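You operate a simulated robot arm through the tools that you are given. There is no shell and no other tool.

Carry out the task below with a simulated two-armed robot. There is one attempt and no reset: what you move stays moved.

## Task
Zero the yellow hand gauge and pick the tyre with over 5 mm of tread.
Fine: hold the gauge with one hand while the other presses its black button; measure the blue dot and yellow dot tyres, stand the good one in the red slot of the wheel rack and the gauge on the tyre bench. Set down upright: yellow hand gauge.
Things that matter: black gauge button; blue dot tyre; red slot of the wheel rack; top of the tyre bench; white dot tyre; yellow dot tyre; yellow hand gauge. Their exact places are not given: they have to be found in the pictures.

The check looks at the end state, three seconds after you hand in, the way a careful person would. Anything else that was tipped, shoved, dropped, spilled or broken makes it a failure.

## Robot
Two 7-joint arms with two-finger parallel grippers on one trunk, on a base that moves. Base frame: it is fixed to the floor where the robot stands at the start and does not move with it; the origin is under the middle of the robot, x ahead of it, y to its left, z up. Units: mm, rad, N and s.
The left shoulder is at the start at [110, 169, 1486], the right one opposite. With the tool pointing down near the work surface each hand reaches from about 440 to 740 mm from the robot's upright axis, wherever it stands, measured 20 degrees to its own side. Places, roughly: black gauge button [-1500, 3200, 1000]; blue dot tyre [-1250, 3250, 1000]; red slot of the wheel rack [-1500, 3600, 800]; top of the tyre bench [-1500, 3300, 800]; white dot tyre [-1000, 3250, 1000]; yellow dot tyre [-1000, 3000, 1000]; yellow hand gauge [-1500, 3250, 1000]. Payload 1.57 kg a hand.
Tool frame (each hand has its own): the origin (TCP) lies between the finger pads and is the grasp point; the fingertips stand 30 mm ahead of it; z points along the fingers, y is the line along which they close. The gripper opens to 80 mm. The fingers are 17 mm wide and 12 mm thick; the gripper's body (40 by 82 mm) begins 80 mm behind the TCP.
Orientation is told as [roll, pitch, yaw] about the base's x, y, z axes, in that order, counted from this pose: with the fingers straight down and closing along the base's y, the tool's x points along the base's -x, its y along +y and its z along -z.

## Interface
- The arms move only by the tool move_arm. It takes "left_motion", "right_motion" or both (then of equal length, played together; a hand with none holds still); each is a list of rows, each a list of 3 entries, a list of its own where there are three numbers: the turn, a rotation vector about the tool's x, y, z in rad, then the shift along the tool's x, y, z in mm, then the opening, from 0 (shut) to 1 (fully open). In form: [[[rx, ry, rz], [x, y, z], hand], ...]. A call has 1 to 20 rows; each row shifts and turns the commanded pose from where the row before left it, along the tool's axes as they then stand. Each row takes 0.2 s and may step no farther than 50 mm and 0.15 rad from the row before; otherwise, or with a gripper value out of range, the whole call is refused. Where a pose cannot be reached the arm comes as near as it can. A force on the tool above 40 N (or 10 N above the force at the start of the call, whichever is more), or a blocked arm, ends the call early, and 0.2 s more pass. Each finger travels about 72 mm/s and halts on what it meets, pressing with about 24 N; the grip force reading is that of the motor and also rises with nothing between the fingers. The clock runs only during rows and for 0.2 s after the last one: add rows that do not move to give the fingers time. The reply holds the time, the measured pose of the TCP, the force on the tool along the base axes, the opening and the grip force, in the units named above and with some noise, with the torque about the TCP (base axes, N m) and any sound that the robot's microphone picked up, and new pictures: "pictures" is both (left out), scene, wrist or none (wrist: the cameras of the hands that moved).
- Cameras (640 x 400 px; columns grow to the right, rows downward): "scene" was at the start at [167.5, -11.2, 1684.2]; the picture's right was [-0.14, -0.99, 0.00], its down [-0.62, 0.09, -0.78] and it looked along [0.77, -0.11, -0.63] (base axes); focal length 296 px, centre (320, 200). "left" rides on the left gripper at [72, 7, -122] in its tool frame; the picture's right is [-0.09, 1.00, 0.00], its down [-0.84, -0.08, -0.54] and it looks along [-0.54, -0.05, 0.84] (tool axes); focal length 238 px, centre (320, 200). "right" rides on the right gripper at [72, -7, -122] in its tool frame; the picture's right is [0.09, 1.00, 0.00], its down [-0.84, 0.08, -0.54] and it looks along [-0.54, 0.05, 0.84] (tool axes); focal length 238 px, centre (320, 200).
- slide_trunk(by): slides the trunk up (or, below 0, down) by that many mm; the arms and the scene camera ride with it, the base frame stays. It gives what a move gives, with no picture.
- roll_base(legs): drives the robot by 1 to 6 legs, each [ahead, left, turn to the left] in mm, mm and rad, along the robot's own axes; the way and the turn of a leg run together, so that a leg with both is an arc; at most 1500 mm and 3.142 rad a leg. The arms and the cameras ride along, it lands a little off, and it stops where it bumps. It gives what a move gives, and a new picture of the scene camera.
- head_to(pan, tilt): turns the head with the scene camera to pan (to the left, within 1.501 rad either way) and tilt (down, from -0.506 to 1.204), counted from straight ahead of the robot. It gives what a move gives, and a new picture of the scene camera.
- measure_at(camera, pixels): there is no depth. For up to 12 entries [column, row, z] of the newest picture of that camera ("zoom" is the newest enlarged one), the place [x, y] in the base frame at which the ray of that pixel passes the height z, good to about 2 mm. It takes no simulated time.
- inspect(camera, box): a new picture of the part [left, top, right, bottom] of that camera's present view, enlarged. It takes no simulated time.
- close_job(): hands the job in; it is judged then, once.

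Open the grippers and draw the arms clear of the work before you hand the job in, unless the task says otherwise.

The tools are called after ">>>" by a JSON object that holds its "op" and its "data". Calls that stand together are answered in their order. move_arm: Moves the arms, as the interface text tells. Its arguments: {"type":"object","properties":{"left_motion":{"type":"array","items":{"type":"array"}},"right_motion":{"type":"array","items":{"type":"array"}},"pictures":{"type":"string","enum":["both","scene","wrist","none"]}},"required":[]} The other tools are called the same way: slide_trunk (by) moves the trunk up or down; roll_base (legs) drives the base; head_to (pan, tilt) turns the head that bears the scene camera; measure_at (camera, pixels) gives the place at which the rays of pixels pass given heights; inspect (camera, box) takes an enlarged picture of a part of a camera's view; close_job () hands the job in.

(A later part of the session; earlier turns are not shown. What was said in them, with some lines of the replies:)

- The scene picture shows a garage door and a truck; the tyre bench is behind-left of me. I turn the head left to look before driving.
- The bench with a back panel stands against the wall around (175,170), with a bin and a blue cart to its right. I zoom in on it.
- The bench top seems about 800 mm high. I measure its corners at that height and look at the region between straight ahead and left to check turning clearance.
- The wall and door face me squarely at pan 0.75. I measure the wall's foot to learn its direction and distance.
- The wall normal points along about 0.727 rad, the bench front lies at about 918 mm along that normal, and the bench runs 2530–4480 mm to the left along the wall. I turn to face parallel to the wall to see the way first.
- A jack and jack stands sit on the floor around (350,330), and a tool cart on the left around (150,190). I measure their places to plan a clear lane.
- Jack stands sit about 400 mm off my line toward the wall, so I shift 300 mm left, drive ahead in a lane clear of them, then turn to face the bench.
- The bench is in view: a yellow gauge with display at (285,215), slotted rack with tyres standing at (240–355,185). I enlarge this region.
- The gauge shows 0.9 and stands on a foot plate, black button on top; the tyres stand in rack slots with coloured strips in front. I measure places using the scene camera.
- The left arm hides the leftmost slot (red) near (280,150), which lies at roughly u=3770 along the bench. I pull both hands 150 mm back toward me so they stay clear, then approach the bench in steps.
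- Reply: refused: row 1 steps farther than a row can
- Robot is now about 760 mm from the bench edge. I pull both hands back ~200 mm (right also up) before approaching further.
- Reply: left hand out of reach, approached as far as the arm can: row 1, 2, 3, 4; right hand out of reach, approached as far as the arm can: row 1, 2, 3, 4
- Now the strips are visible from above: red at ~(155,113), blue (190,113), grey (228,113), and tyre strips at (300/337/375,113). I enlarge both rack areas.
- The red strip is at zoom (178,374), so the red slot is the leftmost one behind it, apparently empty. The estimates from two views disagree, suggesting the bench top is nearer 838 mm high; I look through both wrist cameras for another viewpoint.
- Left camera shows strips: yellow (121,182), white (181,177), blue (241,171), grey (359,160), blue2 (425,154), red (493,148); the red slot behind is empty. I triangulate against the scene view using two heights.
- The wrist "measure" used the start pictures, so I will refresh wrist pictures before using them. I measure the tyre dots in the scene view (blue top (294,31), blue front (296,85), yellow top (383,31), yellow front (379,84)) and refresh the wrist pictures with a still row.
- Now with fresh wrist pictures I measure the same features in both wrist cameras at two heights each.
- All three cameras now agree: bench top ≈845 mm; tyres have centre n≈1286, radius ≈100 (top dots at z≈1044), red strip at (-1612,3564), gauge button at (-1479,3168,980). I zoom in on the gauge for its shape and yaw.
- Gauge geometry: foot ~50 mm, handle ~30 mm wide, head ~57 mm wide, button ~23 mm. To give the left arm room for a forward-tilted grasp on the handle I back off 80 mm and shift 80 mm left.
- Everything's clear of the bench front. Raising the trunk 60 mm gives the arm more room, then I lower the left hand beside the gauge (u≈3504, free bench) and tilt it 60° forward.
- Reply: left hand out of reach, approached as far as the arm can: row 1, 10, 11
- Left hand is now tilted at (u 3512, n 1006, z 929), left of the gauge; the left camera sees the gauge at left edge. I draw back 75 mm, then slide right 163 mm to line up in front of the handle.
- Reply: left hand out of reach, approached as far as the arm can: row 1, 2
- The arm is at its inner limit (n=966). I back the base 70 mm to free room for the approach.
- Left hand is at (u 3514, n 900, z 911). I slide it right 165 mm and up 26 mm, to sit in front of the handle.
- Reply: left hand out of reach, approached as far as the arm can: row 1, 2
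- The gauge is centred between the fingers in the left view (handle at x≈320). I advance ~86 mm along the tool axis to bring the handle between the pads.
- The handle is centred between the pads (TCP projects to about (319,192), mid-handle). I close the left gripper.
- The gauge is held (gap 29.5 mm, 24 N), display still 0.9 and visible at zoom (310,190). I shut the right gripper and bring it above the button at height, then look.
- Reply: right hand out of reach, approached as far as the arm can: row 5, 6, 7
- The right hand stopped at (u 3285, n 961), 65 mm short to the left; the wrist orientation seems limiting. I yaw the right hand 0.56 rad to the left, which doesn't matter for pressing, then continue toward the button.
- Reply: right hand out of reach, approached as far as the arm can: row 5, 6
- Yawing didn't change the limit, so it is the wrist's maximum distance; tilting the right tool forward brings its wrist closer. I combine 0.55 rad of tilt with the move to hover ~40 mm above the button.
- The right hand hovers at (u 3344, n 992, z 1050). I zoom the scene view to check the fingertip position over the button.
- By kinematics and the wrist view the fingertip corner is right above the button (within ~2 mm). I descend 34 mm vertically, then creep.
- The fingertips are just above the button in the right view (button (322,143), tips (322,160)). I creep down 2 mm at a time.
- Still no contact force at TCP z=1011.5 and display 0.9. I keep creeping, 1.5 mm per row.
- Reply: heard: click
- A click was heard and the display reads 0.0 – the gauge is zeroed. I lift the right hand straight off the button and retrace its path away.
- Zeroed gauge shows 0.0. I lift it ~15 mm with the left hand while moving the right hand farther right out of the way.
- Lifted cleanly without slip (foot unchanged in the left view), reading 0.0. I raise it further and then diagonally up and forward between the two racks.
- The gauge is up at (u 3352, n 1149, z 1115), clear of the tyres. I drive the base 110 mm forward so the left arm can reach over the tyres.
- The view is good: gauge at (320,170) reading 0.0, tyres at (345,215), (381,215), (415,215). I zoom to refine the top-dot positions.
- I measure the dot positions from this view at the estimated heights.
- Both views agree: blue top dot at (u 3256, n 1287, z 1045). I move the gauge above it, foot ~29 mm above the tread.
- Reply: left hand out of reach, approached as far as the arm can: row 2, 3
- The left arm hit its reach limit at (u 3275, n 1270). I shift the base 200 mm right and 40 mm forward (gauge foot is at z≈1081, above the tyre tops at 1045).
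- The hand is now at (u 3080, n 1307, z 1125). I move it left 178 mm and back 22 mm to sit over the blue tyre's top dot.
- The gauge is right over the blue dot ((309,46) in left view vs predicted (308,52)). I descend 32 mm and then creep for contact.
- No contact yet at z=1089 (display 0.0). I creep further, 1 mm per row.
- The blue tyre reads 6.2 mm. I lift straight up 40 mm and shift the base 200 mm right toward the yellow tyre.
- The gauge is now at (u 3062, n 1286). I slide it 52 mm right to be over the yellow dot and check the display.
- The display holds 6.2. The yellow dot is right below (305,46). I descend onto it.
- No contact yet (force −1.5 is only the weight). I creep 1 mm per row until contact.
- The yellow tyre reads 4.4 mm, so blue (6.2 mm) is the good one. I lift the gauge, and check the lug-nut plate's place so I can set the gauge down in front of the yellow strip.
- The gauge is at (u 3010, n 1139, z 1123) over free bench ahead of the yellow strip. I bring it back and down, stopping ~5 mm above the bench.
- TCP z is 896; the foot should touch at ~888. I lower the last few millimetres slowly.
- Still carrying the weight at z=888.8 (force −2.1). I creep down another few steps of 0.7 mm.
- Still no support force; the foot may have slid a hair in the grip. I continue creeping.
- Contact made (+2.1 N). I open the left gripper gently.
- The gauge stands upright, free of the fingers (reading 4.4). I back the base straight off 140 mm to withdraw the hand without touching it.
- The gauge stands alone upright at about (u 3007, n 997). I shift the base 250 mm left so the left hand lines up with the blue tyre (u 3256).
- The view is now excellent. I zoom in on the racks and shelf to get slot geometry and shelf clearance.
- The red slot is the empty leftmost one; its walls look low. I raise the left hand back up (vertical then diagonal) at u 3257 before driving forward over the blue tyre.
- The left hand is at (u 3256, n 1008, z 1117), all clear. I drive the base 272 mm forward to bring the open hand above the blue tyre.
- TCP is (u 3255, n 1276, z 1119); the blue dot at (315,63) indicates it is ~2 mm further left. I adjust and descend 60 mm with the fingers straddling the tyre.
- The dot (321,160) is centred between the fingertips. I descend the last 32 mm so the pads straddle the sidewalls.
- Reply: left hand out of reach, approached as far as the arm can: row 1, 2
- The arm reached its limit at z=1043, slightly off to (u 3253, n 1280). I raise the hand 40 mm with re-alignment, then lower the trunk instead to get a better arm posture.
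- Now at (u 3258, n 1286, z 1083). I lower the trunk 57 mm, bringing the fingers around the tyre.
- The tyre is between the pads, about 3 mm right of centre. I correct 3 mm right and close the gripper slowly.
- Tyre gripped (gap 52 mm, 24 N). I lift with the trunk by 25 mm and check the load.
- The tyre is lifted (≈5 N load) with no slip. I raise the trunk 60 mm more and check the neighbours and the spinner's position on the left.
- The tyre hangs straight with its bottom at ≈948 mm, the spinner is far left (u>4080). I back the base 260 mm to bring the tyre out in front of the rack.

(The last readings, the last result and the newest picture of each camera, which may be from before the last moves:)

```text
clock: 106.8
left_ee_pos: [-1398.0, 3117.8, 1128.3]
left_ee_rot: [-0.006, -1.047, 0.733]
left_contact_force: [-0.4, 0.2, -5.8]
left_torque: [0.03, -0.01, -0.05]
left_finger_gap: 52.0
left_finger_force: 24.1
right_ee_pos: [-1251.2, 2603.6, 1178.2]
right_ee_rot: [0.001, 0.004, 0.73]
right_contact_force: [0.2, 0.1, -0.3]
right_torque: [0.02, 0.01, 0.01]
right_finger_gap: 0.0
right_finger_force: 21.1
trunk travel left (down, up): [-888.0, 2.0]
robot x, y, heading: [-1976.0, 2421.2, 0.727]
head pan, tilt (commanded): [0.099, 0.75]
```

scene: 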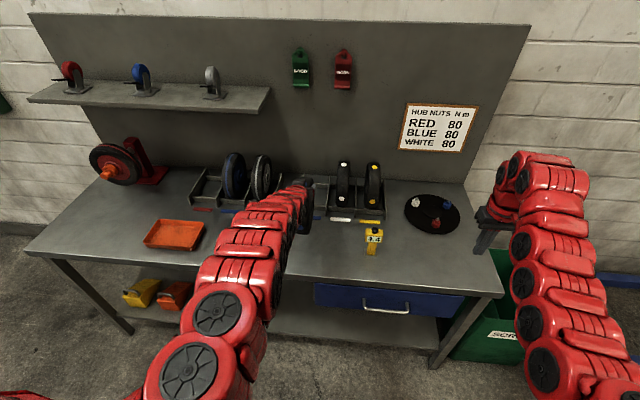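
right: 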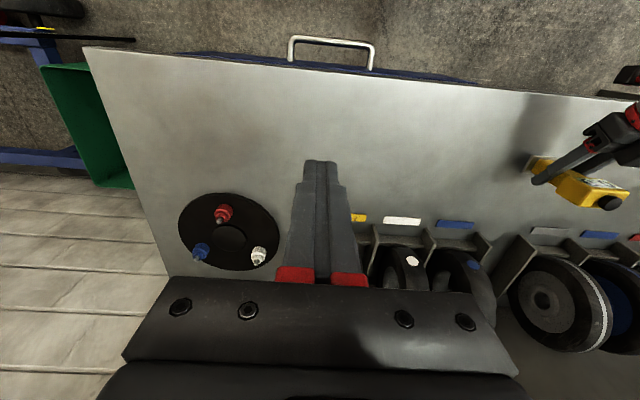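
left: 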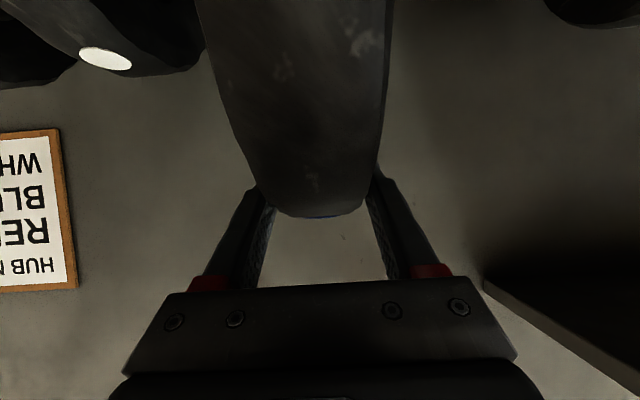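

Tyre is at (u 3259, n 1028), in front of the rack. I strafe left 476 mm to line up with the red slot (u 3735).

>>> {"op": "roll_base", "data": {"legs": [[0, 476, 0]]}}

```text
clock: 109.7
left_ee_pos: [-1710.9, 3469.8, 1130.3]
left_ee_rot: [-0.003, -1.047, 0.727]
left_contact_force: [-0.1, 0.5, -4.5]
left_torque: [0.02, 0.0, 0.01]
left_finger_gap: 52.0
left_finger_force: 24.0
right_ee_pos: [-1569.6, 2953.5, 1178.7]
right_ee_rot: [0.001, 0.004, 0.724]
right_contact_force: [-0.9, -0.9, -0.1]
right_torque: [0.03, 0.01, 0.03]
right_finger_gap: 0.1
right_finger_force: 21.1
trunk travel left (down, up): [-888.0, 2.0]
robot x, y, heading: [-2290.9, 2774.9, 0.722]
head pan, tilt (commanded): [0.099, 0.75]
```

scene: 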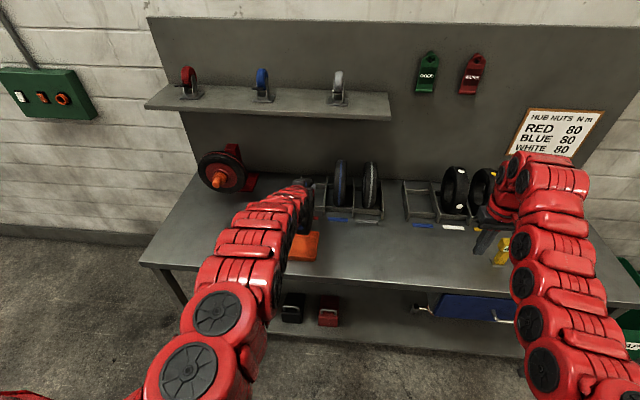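

TCP at (u 3730, n 1028). I nudge the hand 5 mm left and check from the wrist camera before driving in.

>>> {"op": "move_arm", "data": {"left_motion": [[[0, 0, 0], [0, 5.3, 0], 0.4], [[0, 0, 0], [0, 0, 0], 0.4]], "pictures": "both"}}

>>> {"op": "inspect", "data": {"camera": "scene", "box": [250, 150, 410, 280]}}

```text
clock: 110.3
left_ee_pos: [-1714.1, 3473.6, 1129.7]
left_ee_rot: [-0.005, -1.047, 0.728]
left_contact_force: [-1.0, -0.3, -6.4]
left_torque: [-0.01, 0.02, 0.0]
left_finger_gap: 51.9
left_finger_force: 24.1
right_ee_pos: [-1567.9, 2954.2, 1180.0]
right_ee_rot: [0.002, 0.004, 0.722]
right_contact_force: [-0.7, -0.1, 0.9]
right_torque: [0.03, 0.03, -0.02]
right_finger_gap: 0.0
right_finger_force: 21.3
trunk travel left (down, up): [-888.0, 2.0]
robot x, y, heading: [-2295.9, 2775.9, 0.728]
head pan, tilt (commanded): [0.099, 0.75]
```

scene: 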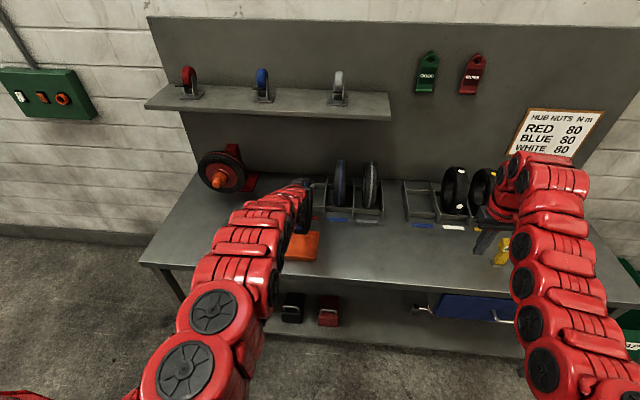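
left: 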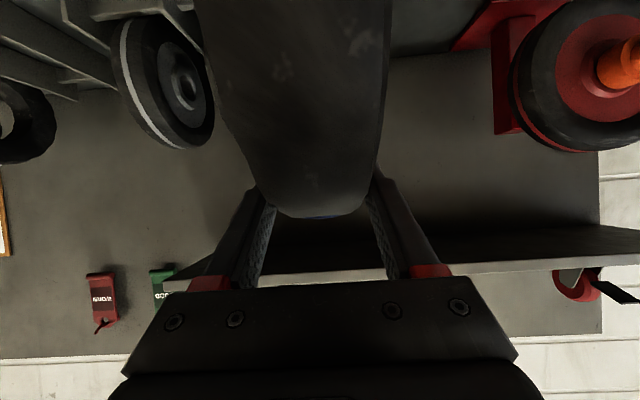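

```text
3.08 times, centred on (330, 215) of scene
```

zoom: 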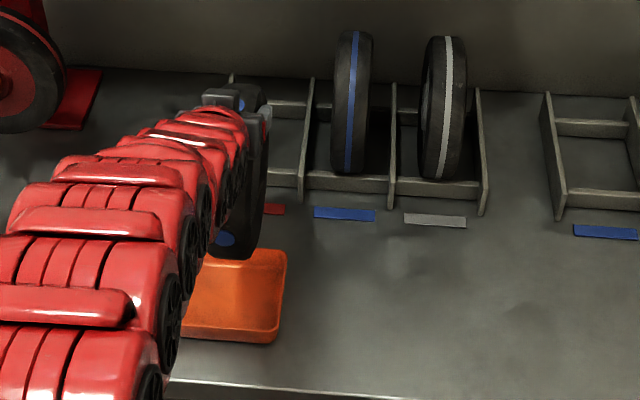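

Tyre aligned at u 3735, bottom well above the tray and rack, below the shelf. I drive 257 mm forward so the tyre is over the red slot.

>>> {"op": "roll_base", "data": {"legs": [[257, 0, 0]]}}

>>> {"op": "move_arm", "data": {"left_motion": [[[0, 0, 0], [0, 0, 0], 0.4]], "pictures": "wrist"}}

>>> {"op": "inspect", "data": {"camera": "scene", "box": [220, 140, 420, 270]}}

```text
clock: 112.1
left_ee_pos: [-1519.4, 3635.3, 1130.7]
left_ee_rot: [-0.006, -1.048, 0.721]
left_contact_force: [0.4, 0.1, -5.1]
left_torque: [-0.04, 0.02, 0.01]
left_finger_gap: 51.9
left_finger_force: 24.6
right_ee_pos: [-1378.3, 3116.2, 1179.7]
right_ee_rot: [-0.001, 0.003, 0.715]
right_contact_force: [0.7, -0.6, -0.7]
right_torque: [0.03, 0.01, 0.01]
right_finger_gap: 0.0
right_finger_force: 21.1
trunk travel left (down, up): [-888.0, 2.0]
robot x, y, heading: [-2104.4, 2944.1, 0.716]
head pan, tilt (commanded): [0.099, 0.75]
```

scene: 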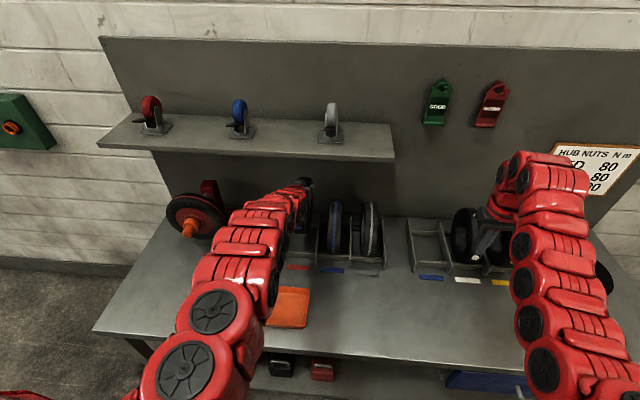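

```text
clock: 112.5
left_ee_pos: [-1519.7, 3636.6, 1131.2]
left_ee_rot: [-0.004, -1.047, 0.719]
left_contact_force: [-0.4, -0.2, -3.9]
left_torque: [0.0, 0.02, 0.02]
left_finger_gap: 51.8
left_finger_force: 23.9
right_ee_pos: [-1376.2, 3116.2, 1179.8]
right_ee_rot: [0.001, 0.003, 0.714]
right_contact_force: [-1.0, 0.6, -1.0]
right_torque: [0.05, 0.01, -0.05]
right_finger_gap: 0.1
right_finger_force: 20.9
trunk travel left (down, up): [-888.0, 2.0]
robot x, y, heading: [-2102.1, 2939.8, 0.713]
head pan, tilt (commanded): [0.099, 0.75]
```

left: 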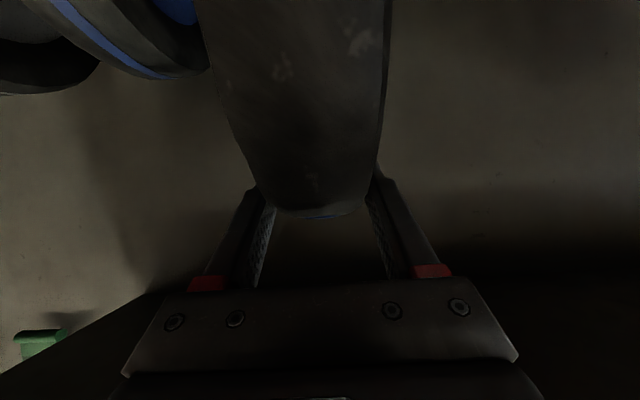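

```text
3.08 times, centred on (320, 205) of scene
```

zoom: 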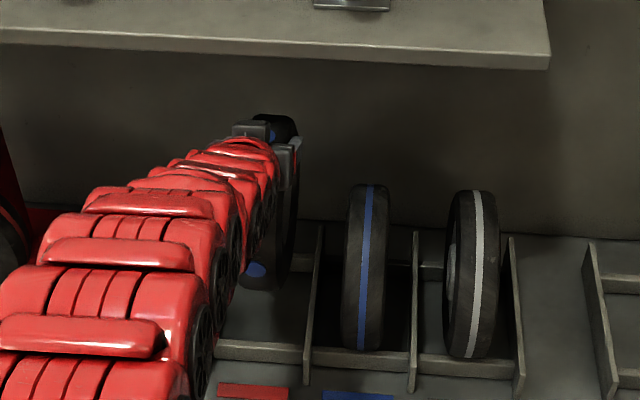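

After the drive TCP is at (u 3727, n 1281); the red slot centre is (u 3735.5, n 1286). I correct with the arm before lowering.

>>> {"op": "move_arm", "data": {"left_motion": [[[0, 0, 0], [-2.5, 8.5, 4.3], 0.4], [[0, 0, 0], [0, 0, 0], 0.4], [[0, 0, 0], [0, 0, 0], 0.4]], "pictures": "scene"}}

>>> {"op": "inspect", "data": {"camera": "scene", "box": [270, 170, 400, 280]}}

>>> {"op": "measure_at", "data": {"camera": "scene", "pixels": [[300, 267, 848], [331, 270, 848]]}}

```text
clock: 113.3
left_ee_pos: [-1520.9, 3646.4, 1128.6]
left_ee_rot: [-0.006, -1.048, 0.721]
left_contact_force: [0.2, -0.5, -4.9]
left_torque: [0.0, -0.03, 0.0]
left_finger_gap: 51.9
left_finger_force: 23.9
right_ee_pos: [-1377.7, 3114.4, 1179.2]
right_ee_rot: [0.003, 0.004, 0.716]
right_contact_force: [-0.9, -0.8, 0.4]
right_torque: [0.04, 0.0, 0.0]
right_finger_gap: 0.0
right_finger_force: 21.6
trunk travel left (down, up): [-888.0, 2.0]
robot x, y, heading: [-2105.8, 2943.0, 0.712]
head pan, tilt (commanded): [0.099, 0.75]
```

scene: 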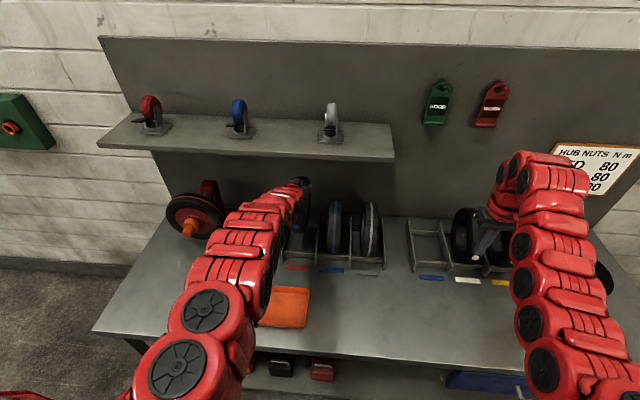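

```text
3.64 times, centred on (335, 225) of scene
```

zoom: 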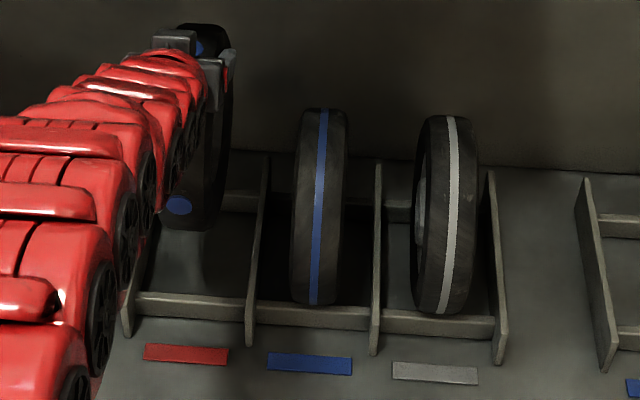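

```text
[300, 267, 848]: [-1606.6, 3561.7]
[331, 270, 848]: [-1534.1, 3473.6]
```

TCP is now (u 3735, n 1287). I verify against the red strip and the neighbouring slot strips in this close view.

>>> {"op": "measure_at", "data": {"camera": "zoom", "pixels": [[186, 354, 846], [310, 363, 846], [435, 372, 846], [134, 295, 885], [250, 303, 885], [190, 300, 880]]}}

```text
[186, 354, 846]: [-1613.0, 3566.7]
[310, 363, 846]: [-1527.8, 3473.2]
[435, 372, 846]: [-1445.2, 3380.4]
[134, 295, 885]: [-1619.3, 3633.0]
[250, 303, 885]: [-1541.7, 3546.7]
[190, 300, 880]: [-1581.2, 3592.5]
```

The red slot centre is u≈3736; its front bar is near n≈1206. I compare with the blue slot's front bar (where the tyre stood) to confirm both racks are level with each other.

>>> {"op": "inspect", "data": {"camera": "scene", "box": [385, 190, 515, 290]}}

```text
4.00 times, centred on (450, 240) of scene
```

zoom: 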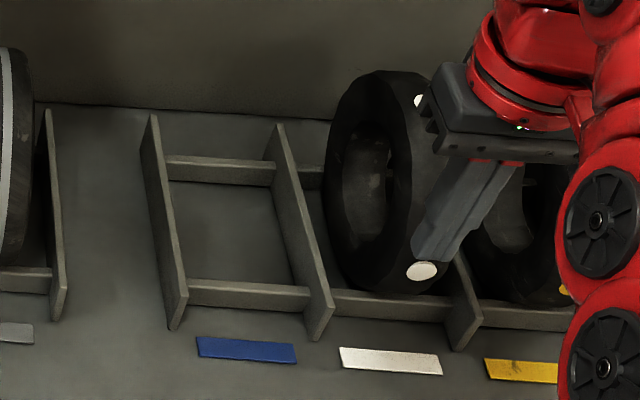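

I measure the front/back bars of both slots at the same assumed height to compare.

>>> {"op": "measure_at", "data": {"camera": "zoom", "pixels": [[250, 285, 880], [220, 160, 880], [246, 350, 846]]}}

>>> {"op": "measure_at", "data": {"camera": "scene", "pixels": [[299.3, 251.1, 880], [313, 223, 880], [298.2, 267.3, 846]]}}

```text
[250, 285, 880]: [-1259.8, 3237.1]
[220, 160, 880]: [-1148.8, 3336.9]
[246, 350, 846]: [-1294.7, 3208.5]
```

```text
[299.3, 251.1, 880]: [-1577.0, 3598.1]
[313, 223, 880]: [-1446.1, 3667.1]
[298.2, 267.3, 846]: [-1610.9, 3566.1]
```

Both slots have identical geometry (front bar n≈1211, back bar n≈1358, centre 1285). I lower the tyre with the trunk by 85 mm.

>>> {"op": "slide_trunk", "data": {"by": -85}}

>>> {"op": "move_arm", "data": {"left_motion": [[[0, 0, 0], [0, 0, 0], 0.4]], "pictures": "both"}}

>>> {"op": "inspect", "data": {"camera": "scene", "box": [250, 150, 380, 270]}}

```text
clock: 114.5
left_ee_pos: [-1520.5, 3646.5, 1045.6]
left_ee_rot: [-0.005, -1.048, 0.721]
left_contact_force: [0.5, 0.6, -4.7]
left_torque: [-0.02, -0.01, 0.0]
left_finger_gap: 52.0
left_finger_force: 24.3
right_ee_pos: [-1376.2, 3116.0, 1094.0]
right_ee_rot: [0.001, 0.003, 0.716]
right_contact_force: [0.9, -0.1, 0.5]
right_torque: [-0.01, -0.01, -0.03]
right_finger_gap: 0.1
right_finger_force: 21.0
trunk travel left (down, up): [-803.0, 87.0]
robot x, y, heading: [-2104.5, 2940.6, 0.714]
head pan, tilt (commanded): [0.099, 0.75]
```

```text
clock: 114.9
left_ee_pos: [-1520.1, 3647.3, 1044.3]
left_ee_rot: [-0.006, -1.047, 0.722]
left_contact_force: [0.0, -0.3, -4.8]
left_torque: [0.0, 0.02, 0.02]
left_finger_gap: 51.7
left_finger_force: 24.0
right_ee_pos: [-1376.3, 3116.2, 1093.5]
right_ee_rot: [-0.001, 0.003, 0.717]
right_contact_force: [0.3, 0.1, 0.0]
right_torque: [0.0, 0.0, 0.03]
right_finger_gap: 0.1
right_finger_force: 21.0
trunk travel left (down, up): [-803.0, 87.0]
robot x, y, heading: [-2100.2, 2941.8, 0.715]
head pan, tilt (commanded): [0.099, 0.75]
```

scene: 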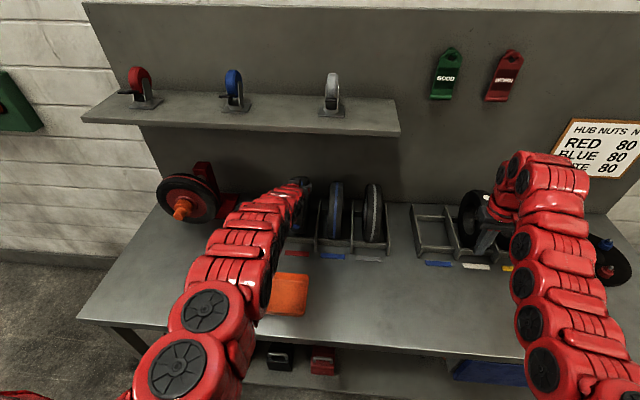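
left: 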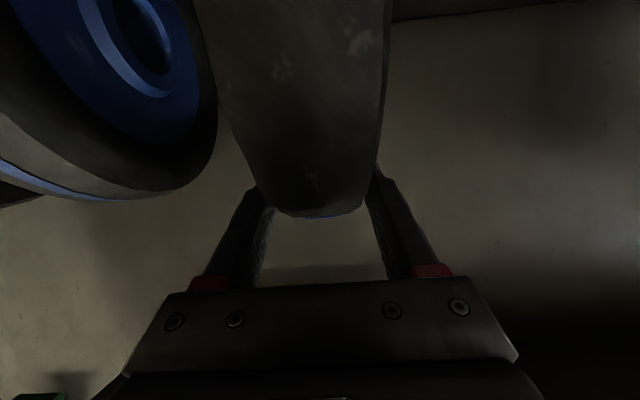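

```text
3.33 times, centred on (315, 210) of scene
```

zoom: 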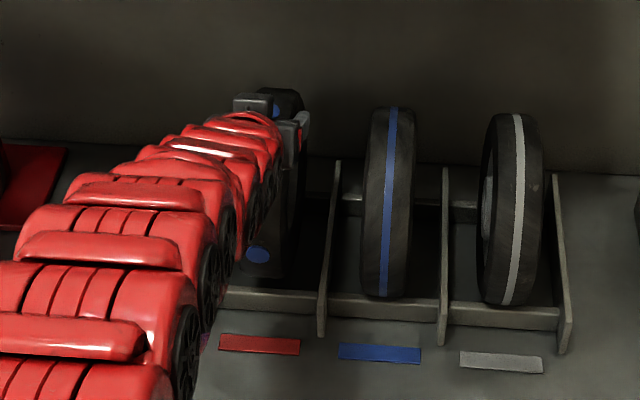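

The tyre is between the dividers, no contact yet (load 4.8 N). I nudge 2 mm back toward the centre and lower a further 14 mm.

>>> {"op": "move_arm", "data": {"left_motion": [[[0, 0, 0], [1, 0, -1.7], 0.4], [[0, 0, 0], [0, 0, 0], 0.4]], "pictures": "none"}}

>>> {"op": "slide_trunk", "data": {"by": -14}}

```text
clock: 115.5
left_ee_pos: [-1521.7, 3646.1, 1043.6]
left_ee_rot: [-0.006, -1.047, 0.721]
left_contact_force: [0.3, 0.3, -5.1]
left_torque: [0.0, 0.03, -0.01]
left_finger_gap: 52.0
left_finger_force: 24.3
right_ee_pos: [-1377.6, 3115.6, 1094.9]
right_ee_rot: [0.001, 0.004, 0.716]
right_contact_force: [-0.5, 1.0, 0.0]
right_torque: [-0.01, 0.01, 0.0]
right_finger_gap: 0.1
right_finger_force: 21.4
trunk travel left (down, up): [-803.0, 87.0]
robot x, y, heading: [-2102.9, 2943.3, 0.715]
head pan, tilt (commanded): [0.099, 0.75]
```

```text
clock: 116.2
left_ee_pos: [-1522.3, 3646.0, 1030.1]
left_ee_rot: [-0.006, -1.048, 0.719]
left_contact_force: [-0.2, -0.4, -3.7]
left_torque: [0.01, -0.02, -0.03]
left_finger_gap: 51.9
left_finger_force: 23.4
right_ee_pos: [-1376.9, 3115.7, 1081.2]
right_ee_rot: [0.0, 0.003, 0.714]
right_contact_force: [1.0, 0.2, 0.0]
right_torque: [-0.03, 0.01, -0.03]
right_finger_gap: 0.0
right_finger_force: 21.2
trunk travel left (down, up): [-789.0, 101.0]
robot x, y, heading: [-2101.2, 2940.4, 0.712]
head pan, tilt (commanded): [0.099, 0.75]
```

Still hanging at z=1030; contact is expected near 1025. I lower 3 mm, then 2 mm more.

>>> {"op": "slide_trunk", "data": {"by": -3}}

>>> {"op": "slide_trunk", "data": {"by": -1.5}}

```text
clock: 116.7
left_ee_pos: [-1522.6, 3645.8, 1026.4]
left_ee_rot: [-0.005, -1.047, 0.721]
left_contact_force: [0.9, 1.2, -4.5]
left_torque: [-0.03, -0.02, -0.02]
left_finger_gap: 51.9
left_finger_force: 24.2
right_ee_pos: [-1377.2, 3116.4, 1076.8]
right_ee_rot: [0.001, 0.003, 0.715]
right_contact_force: [0.2, 0.6, -0.5]
right_torque: [0.02, 0.02, -0.01]
right_finger_gap: 0.0
right_finger_force: 21.7
trunk travel left (down, up): [-786.0, 104.0]
robot x, y, heading: [-2100.6, 2938.1, 0.714]
head pan, tilt (commanded): [0.099, 0.75]
```

```text
clock: 117.2
left_ee_pos: [-1523.4, 3646.0, 1026.6]
left_ee_rot: [-0.006, -1.048, 0.72]
left_contact_force: [0.9, 1.3, 1.2]
left_torque: [-0.21, 0.1, 0.02]
left_finger_gap: 51.9
left_finger_force: 23.8
right_ee_pos: [-1377.2, 3115.9, 1076.1]
right_ee_rot: [-0.001, 0.004, 0.715]
right_contact_force: [0.1, 0.5, 0.3]
right_torque: [0.01, 0.05, 0.02]
right_finger_gap: 0.0
right_finger_force: 21.8
trunk travel left (down, up): [-785.0, 105.0]
robot x, y, heading: [-2103.3, 2948.2, 0.712]
head pan, tilt (commanded): [0.099, 0.75]
```

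The load has shifted to the bench (force +1.2). I look before releasing.

>>> {"op": "move_arm", "data": {"left_motion": [[[0, 0, 0], [0, 0, 0], 0.4]], "pictures": "both"}}

>>> {"op": "inspect", "data": {"camera": "scene", "box": [250, 150, 380, 270]}}

```text
clock: 117.6
left_ee_pos: [-1523.3, 3646.1, 1026.7]
left_ee_rot: [-0.005, -1.049, 0.722]
left_contact_force: [1.6, 2.9, 2.9]
left_torque: [-0.14, -0.02, 0.02]
left_finger_gap: 51.7
left_finger_force: 24.1
right_ee_pos: [-1378.9, 3115.8, 1075.7]
right_ee_rot: [0.002, 0.003, 0.715]
right_contact_force: [0.7, -0.3, 0.2]
right_torque: [-0.02, 0.0, -0.05]
right_finger_gap: 0.0
right_finger_force: 21.4
trunk travel left (down, up): [-785.0, 105.0]
robot x, y, heading: [-2104.7, 2943.4, 0.719]
head pan, tilt (commanded): [0.099, 0.75]
```

scene: 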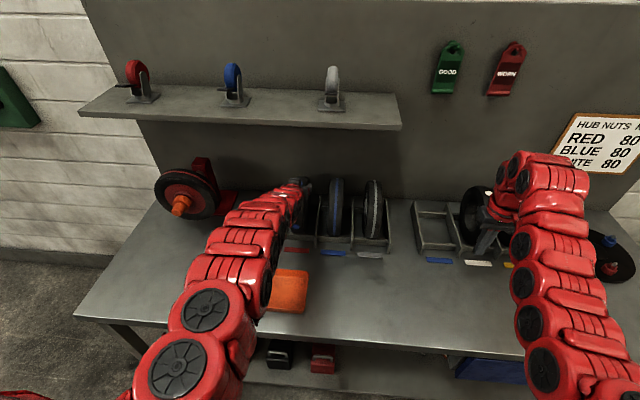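
left: 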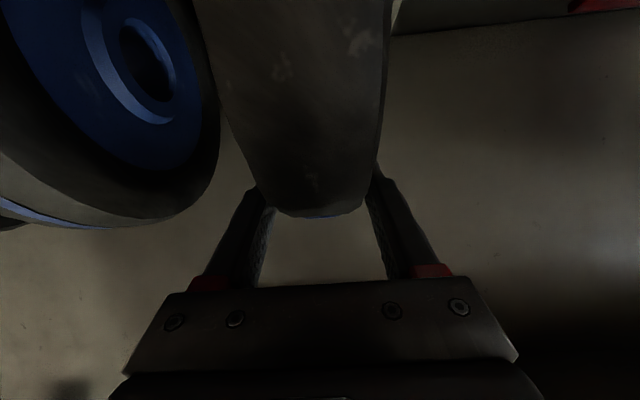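

```text
3.33 times, centred on (315, 210) of scene
```

zoom: 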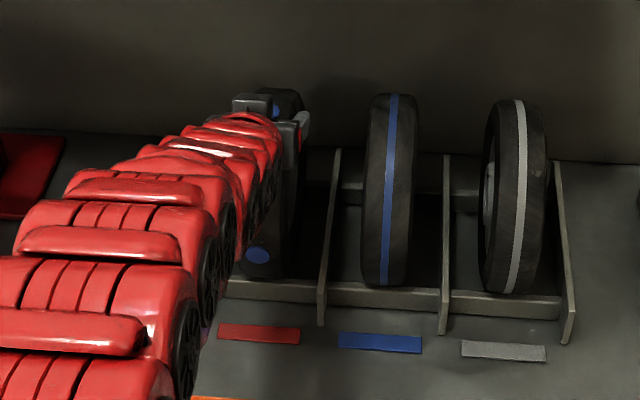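

Small forward force (≈3 N along +n) suggests it's leaning on the front bar; I shift 2 mm toward the back and lower 1 mm.

>>> {"op": "move_arm", "data": {"left_motion": [[[0, 0, 0], [-1.0, 0, 1.7], 0.4], [[0, 0, 0], [0.87, 0, 0.5], 0.4], [[0, 0, 0], [0, 0, 0], 0.4]], "pictures": "none"}}

```text
clock: 118.4
left_ee_pos: [-1521.3, 3645.5, 1026.3]
left_ee_rot: [-0.005, -1.05, 0.72]
left_contact_force: [0.4, 3.9, 9.5]
left_torque: [-0.46, 0.35, -0.04]
left_finger_gap: 51.8
left_finger_force: 23.9
right_ee_pos: [-1377.7, 3114.5, 1077.4]
right_ee_rot: [0.001, 0.002, 0.715]
right_contact_force: [0.1, 0.0, -0.8]
right_torque: [0.01, -0.01, -0.05]
right_finger_gap: 0.0
right_finger_force: 21.5
trunk travel left (down, up): [-785.0, 105.0]
robot x, y, heading: [-2105.1, 2944.9, 0.719]
head pan, tilt (commanded): [0.099, 0.75]
```

The tyre is firmly on the bench (9.5 N). I ease up 1 mm and open the gripper slowly.

>>> {"op": "move_arm", "data": {"left_motion": [[[0, 0, 0], [-0.8, 0, -0.4], 0.5], [[0, 0, 0], [0, 0, 0], 0.66], [[0, 0, 0], [0, 0, 0], 0.75], [[0, 0, 0], [0, 0, 0], 0.85], [[0, 0, 0], [0, 0, 0], 1], [[0, 0, 0], [0, 0, 0], 1]], "pictures": "both"}}

>>> {"op": "inspect", "data": {"camera": "scene", "box": [250, 150, 380, 270]}}

```text
clock: 119.8
left_ee_pos: [-1522.2, 3646.0, 1025.9]
left_ee_rot: [-0.005, -1.047, 0.722]
left_contact_force: [1.2, 0.3, -0.1]
left_torque: [0.0, 0.01, -0.04]
left_finger_gap: 80.0
left_finger_force: 0.0
right_ee_pos: [-1378.7, 3116.2, 1076.5]
right_ee_rot: [0.002, 0.003, 0.717]
right_contact_force: [-0.5, 0.0, 0.5]
right_torque: [0.02, -0.01, 0.01]
right_finger_gap: 0.0
right_finger_force: 21.2
trunk travel left (down, up): [-785.0, 105.0]
robot x, y, heading: [-2103.8, 2941.2, 0.716]
head pan, tilt (commanded): [0.099, 0.75]
```

scene: 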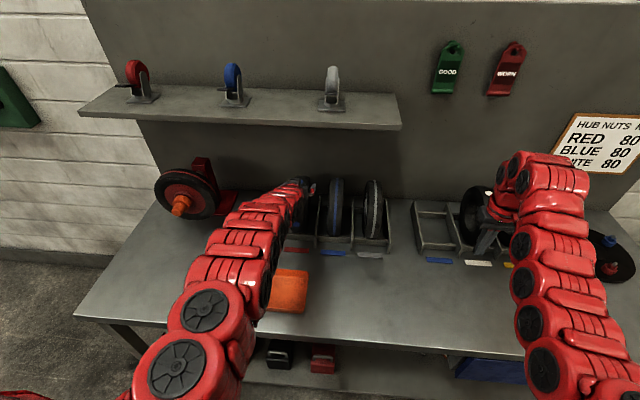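
left: 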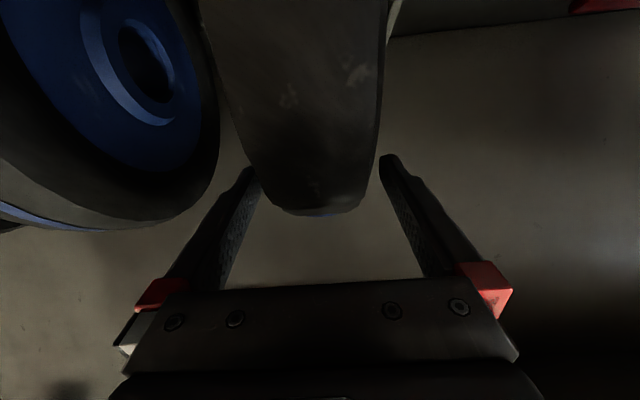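

```text
3.33 times, centred on (315, 210) of scene
```

zoom: 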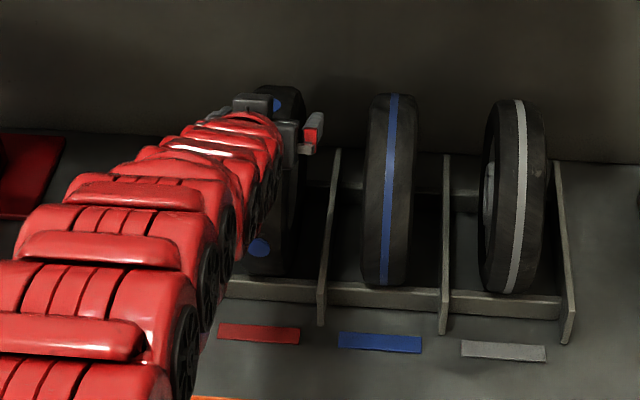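

The gripper is open and the tyre stays put between the fingers. I raise the trunk 90 mm straight up to clear it.

>>> {"op": "slide_trunk", "data": {"by": 90}}

>>> {"op": "move_arm", "data": {"left_motion": [[[0, 0, 0], [0, 0, 0], 1]], "pictures": "both"}}

```text
clock: 121.0
left_ee_pos: [-1522.3, 3646.2, 1116.3]
left_ee_rot: [-0.006, -1.047, 0.722]
left_contact_force: [0.1, -0.7, -0.3]
left_torque: [0.02, 0.02, 0.01]
left_finger_gap: 80.0
left_finger_force: 0.0
right_ee_pos: [-1378.3, 3115.4, 1165.9]
right_ee_rot: [0.003, 0.002, 0.715]
right_contact_force: [0.8, 0.4, 1.0]
right_torque: [0.0, 0.02, 0.01]
right_finger_gap: 0.0
right_finger_force: 21.4
trunk travel left (down, up): [-874.0, 15.0]
robot x, y, heading: [-2104.9, 2942.3, 0.713]
head pan, tilt (commanded): [0.099, 0.75]
```

```text
clock: 121.4
left_ee_pos: [-1521.3, 3646.9, 1115.7]
left_ee_rot: [-0.007, -1.047, 0.721]
left_contact_force: [-0.6, -0.4, 0.1]
left_torque: [-0.03, -0.01, 0.04]
left_finger_gap: 79.9
left_finger_force: 0.3
right_ee_pos: [-1377.5, 3115.8, 1166.3]
right_ee_rot: [0.0, 0.004, 0.718]
right_contact_force: [0.1, -0.3, 0.5]
right_torque: [0.02, 0.04, 0.02]
right_finger_gap: 0.0
right_finger_force: 21.8
trunk travel left (down, up): [-874.0, 15.0]
robot x, y, heading: [-2102.0, 2941.2, 0.716]
head pan, tilt (commanded): [0.099, 0.75]
```

scene: 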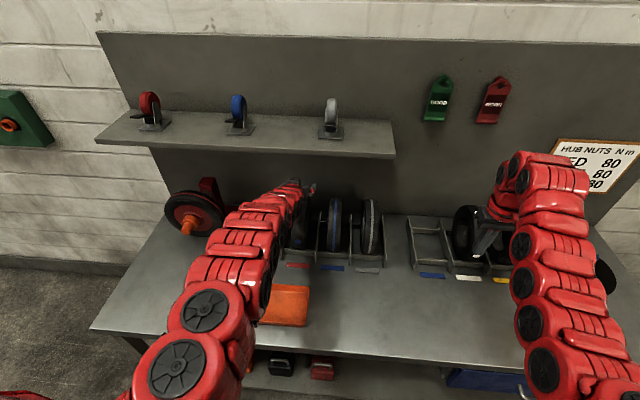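
left: 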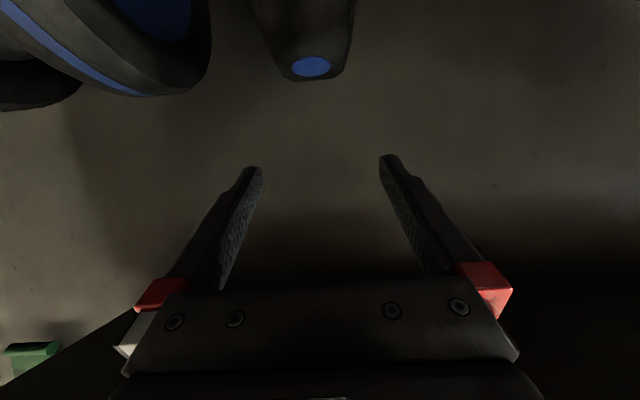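

The hand is clear above; the blue dot tyre stands upright ((311,66)). I back the base away 450 mm to clear the arms.

>>> {"op": "roll_base", "data": {"legs": [[-450, 0, 0]]}}

>>> {"op": "head_to", "data": {"pan": -0.05, "tilt": 0.55}}

>>> {"op": "inspect", "data": {"camera": "scene", "box": [200, 120, 520, 300]}}

```text
clock: 124.2
left_ee_pos: [-1859.8, 3351.4, 1114.3]
left_ee_rot: [-0.006, -1.048, 0.722]
left_contact_force: [-0.9, 0.3, -0.7]
left_torque: [-0.03, 0.0, -0.02]
left_finger_gap: 79.9
left_finger_force: 0.0
right_ee_pos: [-1716.4, 2819.9, 1165.3]
right_ee_rot: [0.002, 0.002, 0.715]
right_contact_force: [-0.3, 0.4, -0.5]
right_torque: [0.01, 0.04, 0.03]
right_finger_gap: 0.0
right_finger_force: 21.2
trunk travel left (down, up): [-874.0, 15.0]
robot x, y, heading: [-2439.5, 2645.8, 0.716]
head pan, tilt (commanded): [0.099, 0.75]
```

scene: 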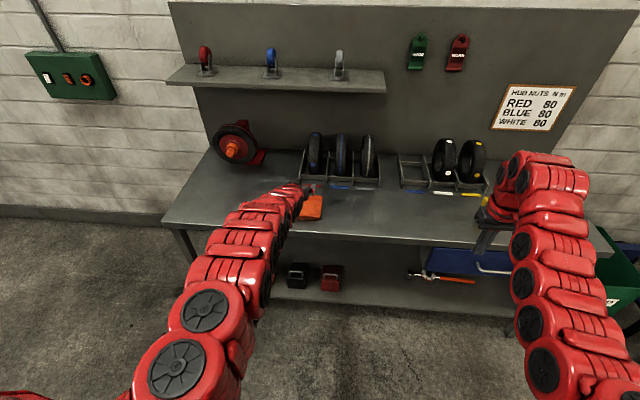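

```text
clock: 124.9
left_ee_pos: [-1861.5, 3349.9, 1115.7]
left_ee_rot: [-0.005, -1.047, 0.72]
left_contact_force: [0.4, 1.0, -0.3]
left_torque: [-0.01, -0.01, -0.04]
left_finger_gap: 80.1
left_finger_force: 0.0
right_ee_pos: [-1715.7, 2819.6, 1166.3]
right_ee_rot: [0.001, 0.0, 0.716]
right_contact_force: [0.2, -0.1, 0.2]
right_torque: [0.0, 0.0, 0.02]
right_finger_gap: 0.1
right_finger_force: 21.4
trunk travel left (down, up): [-874.0, 15.0]
robot x, y, heading: [-2443.9, 2649.0, 0.715]
head pan, tilt (commanded): [-0.051, 0.55]
```

scene: 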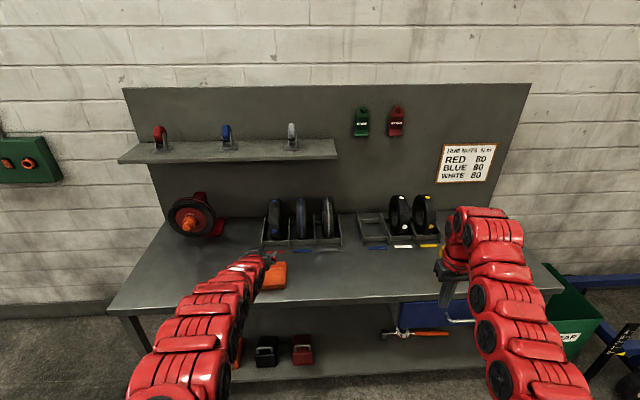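

```text
2.00 times, centred on (360, 210) of scene
```

zoom: 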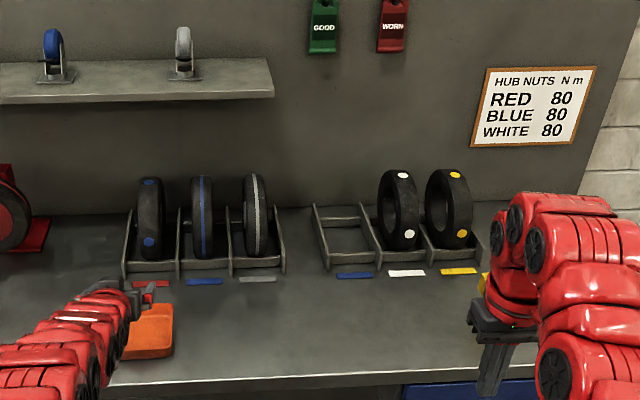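

The blue-dot tyre stands in the red slot. I open the right gripper, back off another 300 mm and check the gauge, hidden behind the right hand.

>>> {"op": "move_arm", "data": {"right_motion": [[[0, 0, 0], [0, 0, 0], 0.5], [[0, 0, 0], [0, 0, 0], 1], [[0, 0, 0], [0, 0, 0], 1], [[0, 0, 0], [0, 0, 0], 1]], "pictures": "none"}}

>>> {"op": "roll_base", "data": {"legs": [[-300, 0, 0]]}}

>>> {"op": "inspect", "data": {"camera": "scene", "box": [200, 150, 500, 330]}}

```text
clock: 125.9
left_ee_pos: [-1861.1, 3351.0, 1114.9]
left_ee_rot: [-0.007, -1.048, 0.721]
left_contact_force: [-0.8, -1.3, -0.2]
left_torque: [-0.01, -0.03, -0.02]
left_finger_gap: 80.0
left_finger_force: 0.2
right_ee_pos: [-1716.5, 2819.8, 1166.7]
right_ee_rot: [0.002, 0.003, 0.716]
right_contact_force: [0.1, -0.4, 0.2]
right_torque: [0.02, 0.01, 0.02]
right_finger_gap: 80.2
right_finger_force: 0.1
trunk travel left (down, up): [-874.0, 15.0]
robot x, y, heading: [-2440.9, 2648.0, 0.714]
head pan, tilt (commanded): [-0.051, 0.55]
```

```text
clock: 127.9
left_ee_pos: [-2087.2, 3159.5, 1115.2]
left_ee_rot: [-0.004, -1.048, 0.725]
left_contact_force: [-0.1, 0.1, -0.7]
left_torque: [-0.01, 0.0, 0.0]
left_finger_gap: 80.1
left_finger_force: 0.1
right_ee_pos: [-1939.7, 2630.0, 1165.9]
right_ee_rot: [0.001, 0.002, 0.72]
right_contact_force: [-0.2, 0.2, -0.2]
right_torque: [-0.01, -0.01, -0.01]
right_finger_gap: 80.0
right_finger_force: 0.2
trunk travel left (down, up): [-874.0, 15.0]
robot x, y, heading: [-2665.2, 2455.0, 0.722]
head pan, tilt (commanded): [-0.051, 0.55]
```

scene: 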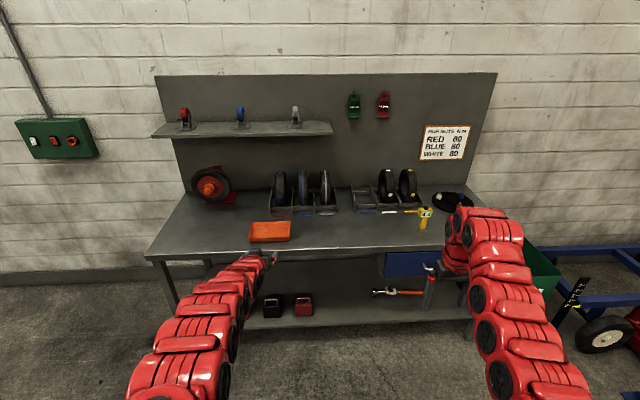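

```text
2.13 times, centred on (350, 240) of scene
```

zoom: 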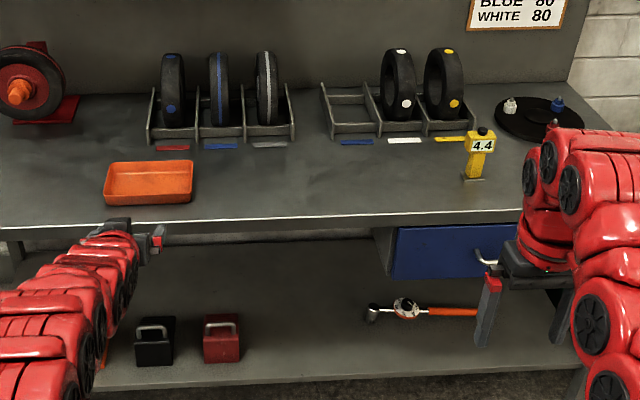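

Gauge and tyres appear in order. I zoom in on the gauge and the red slot for a last check.

>>> {"op": "inspect", "data": {"camera": "scene", "box": [385, 190, 455, 240]}}

>>> {"op": "inspect", "data": {"camera": "scene", "box": [255, 155, 355, 230]}}

```text
8.00 times, centred on (420, 215) of scene
```

zoom: 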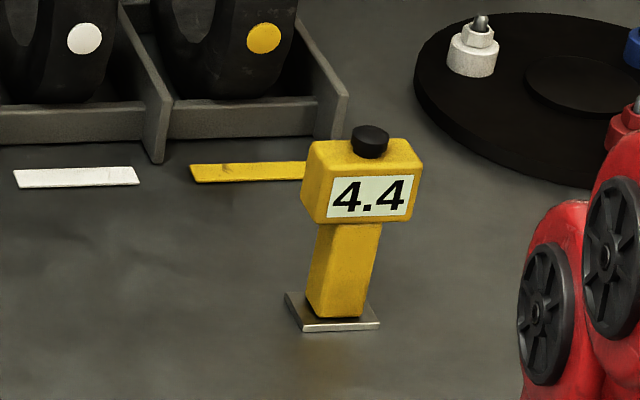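

```text
5.33 times, centred on (305, 192) of scene
```

zoom: 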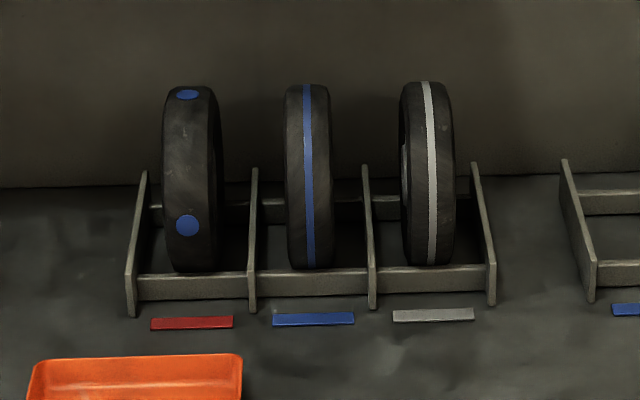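

The tyre stands upright in the red slot, the gauge stands flat on its foot on the bench, and both grippers are open and clear, so I hand in the job.

>>> {"op": "close_job", "data": {}}

```text
The job is handed in.
```

The gauge is zeroed, and the blue dot tyre, which measured over 5 mm, now stands upright in the red slot of the wheel rack. I've handed the job in; the verdict hasn't come back.

- **Zeroing:** the left hand held the gauge on the bench while the right pressed the black button. It clicked and the display went from 0.9 to 0.0.
- **Measuring:** I set the gauge on the top dot of each tyre. Blue read 6.2 mm and yellow read 4.4 mm, so blue is the good one.
- **Gauge:** it stands upright on the tyre bench, in front of the yellow dot tyre. The display still shows 4.4 because it holds its last reading.
- **Everything else:** in the last pictures the white and yellow dot tyres were in their slots and I saw nothing tipped or shoved. The yellow and orange containers on the lower shelf were hidden behind the left arm, so I couldn't check those two. Both grippers are open and about 250 mm or more back from the bench edge.
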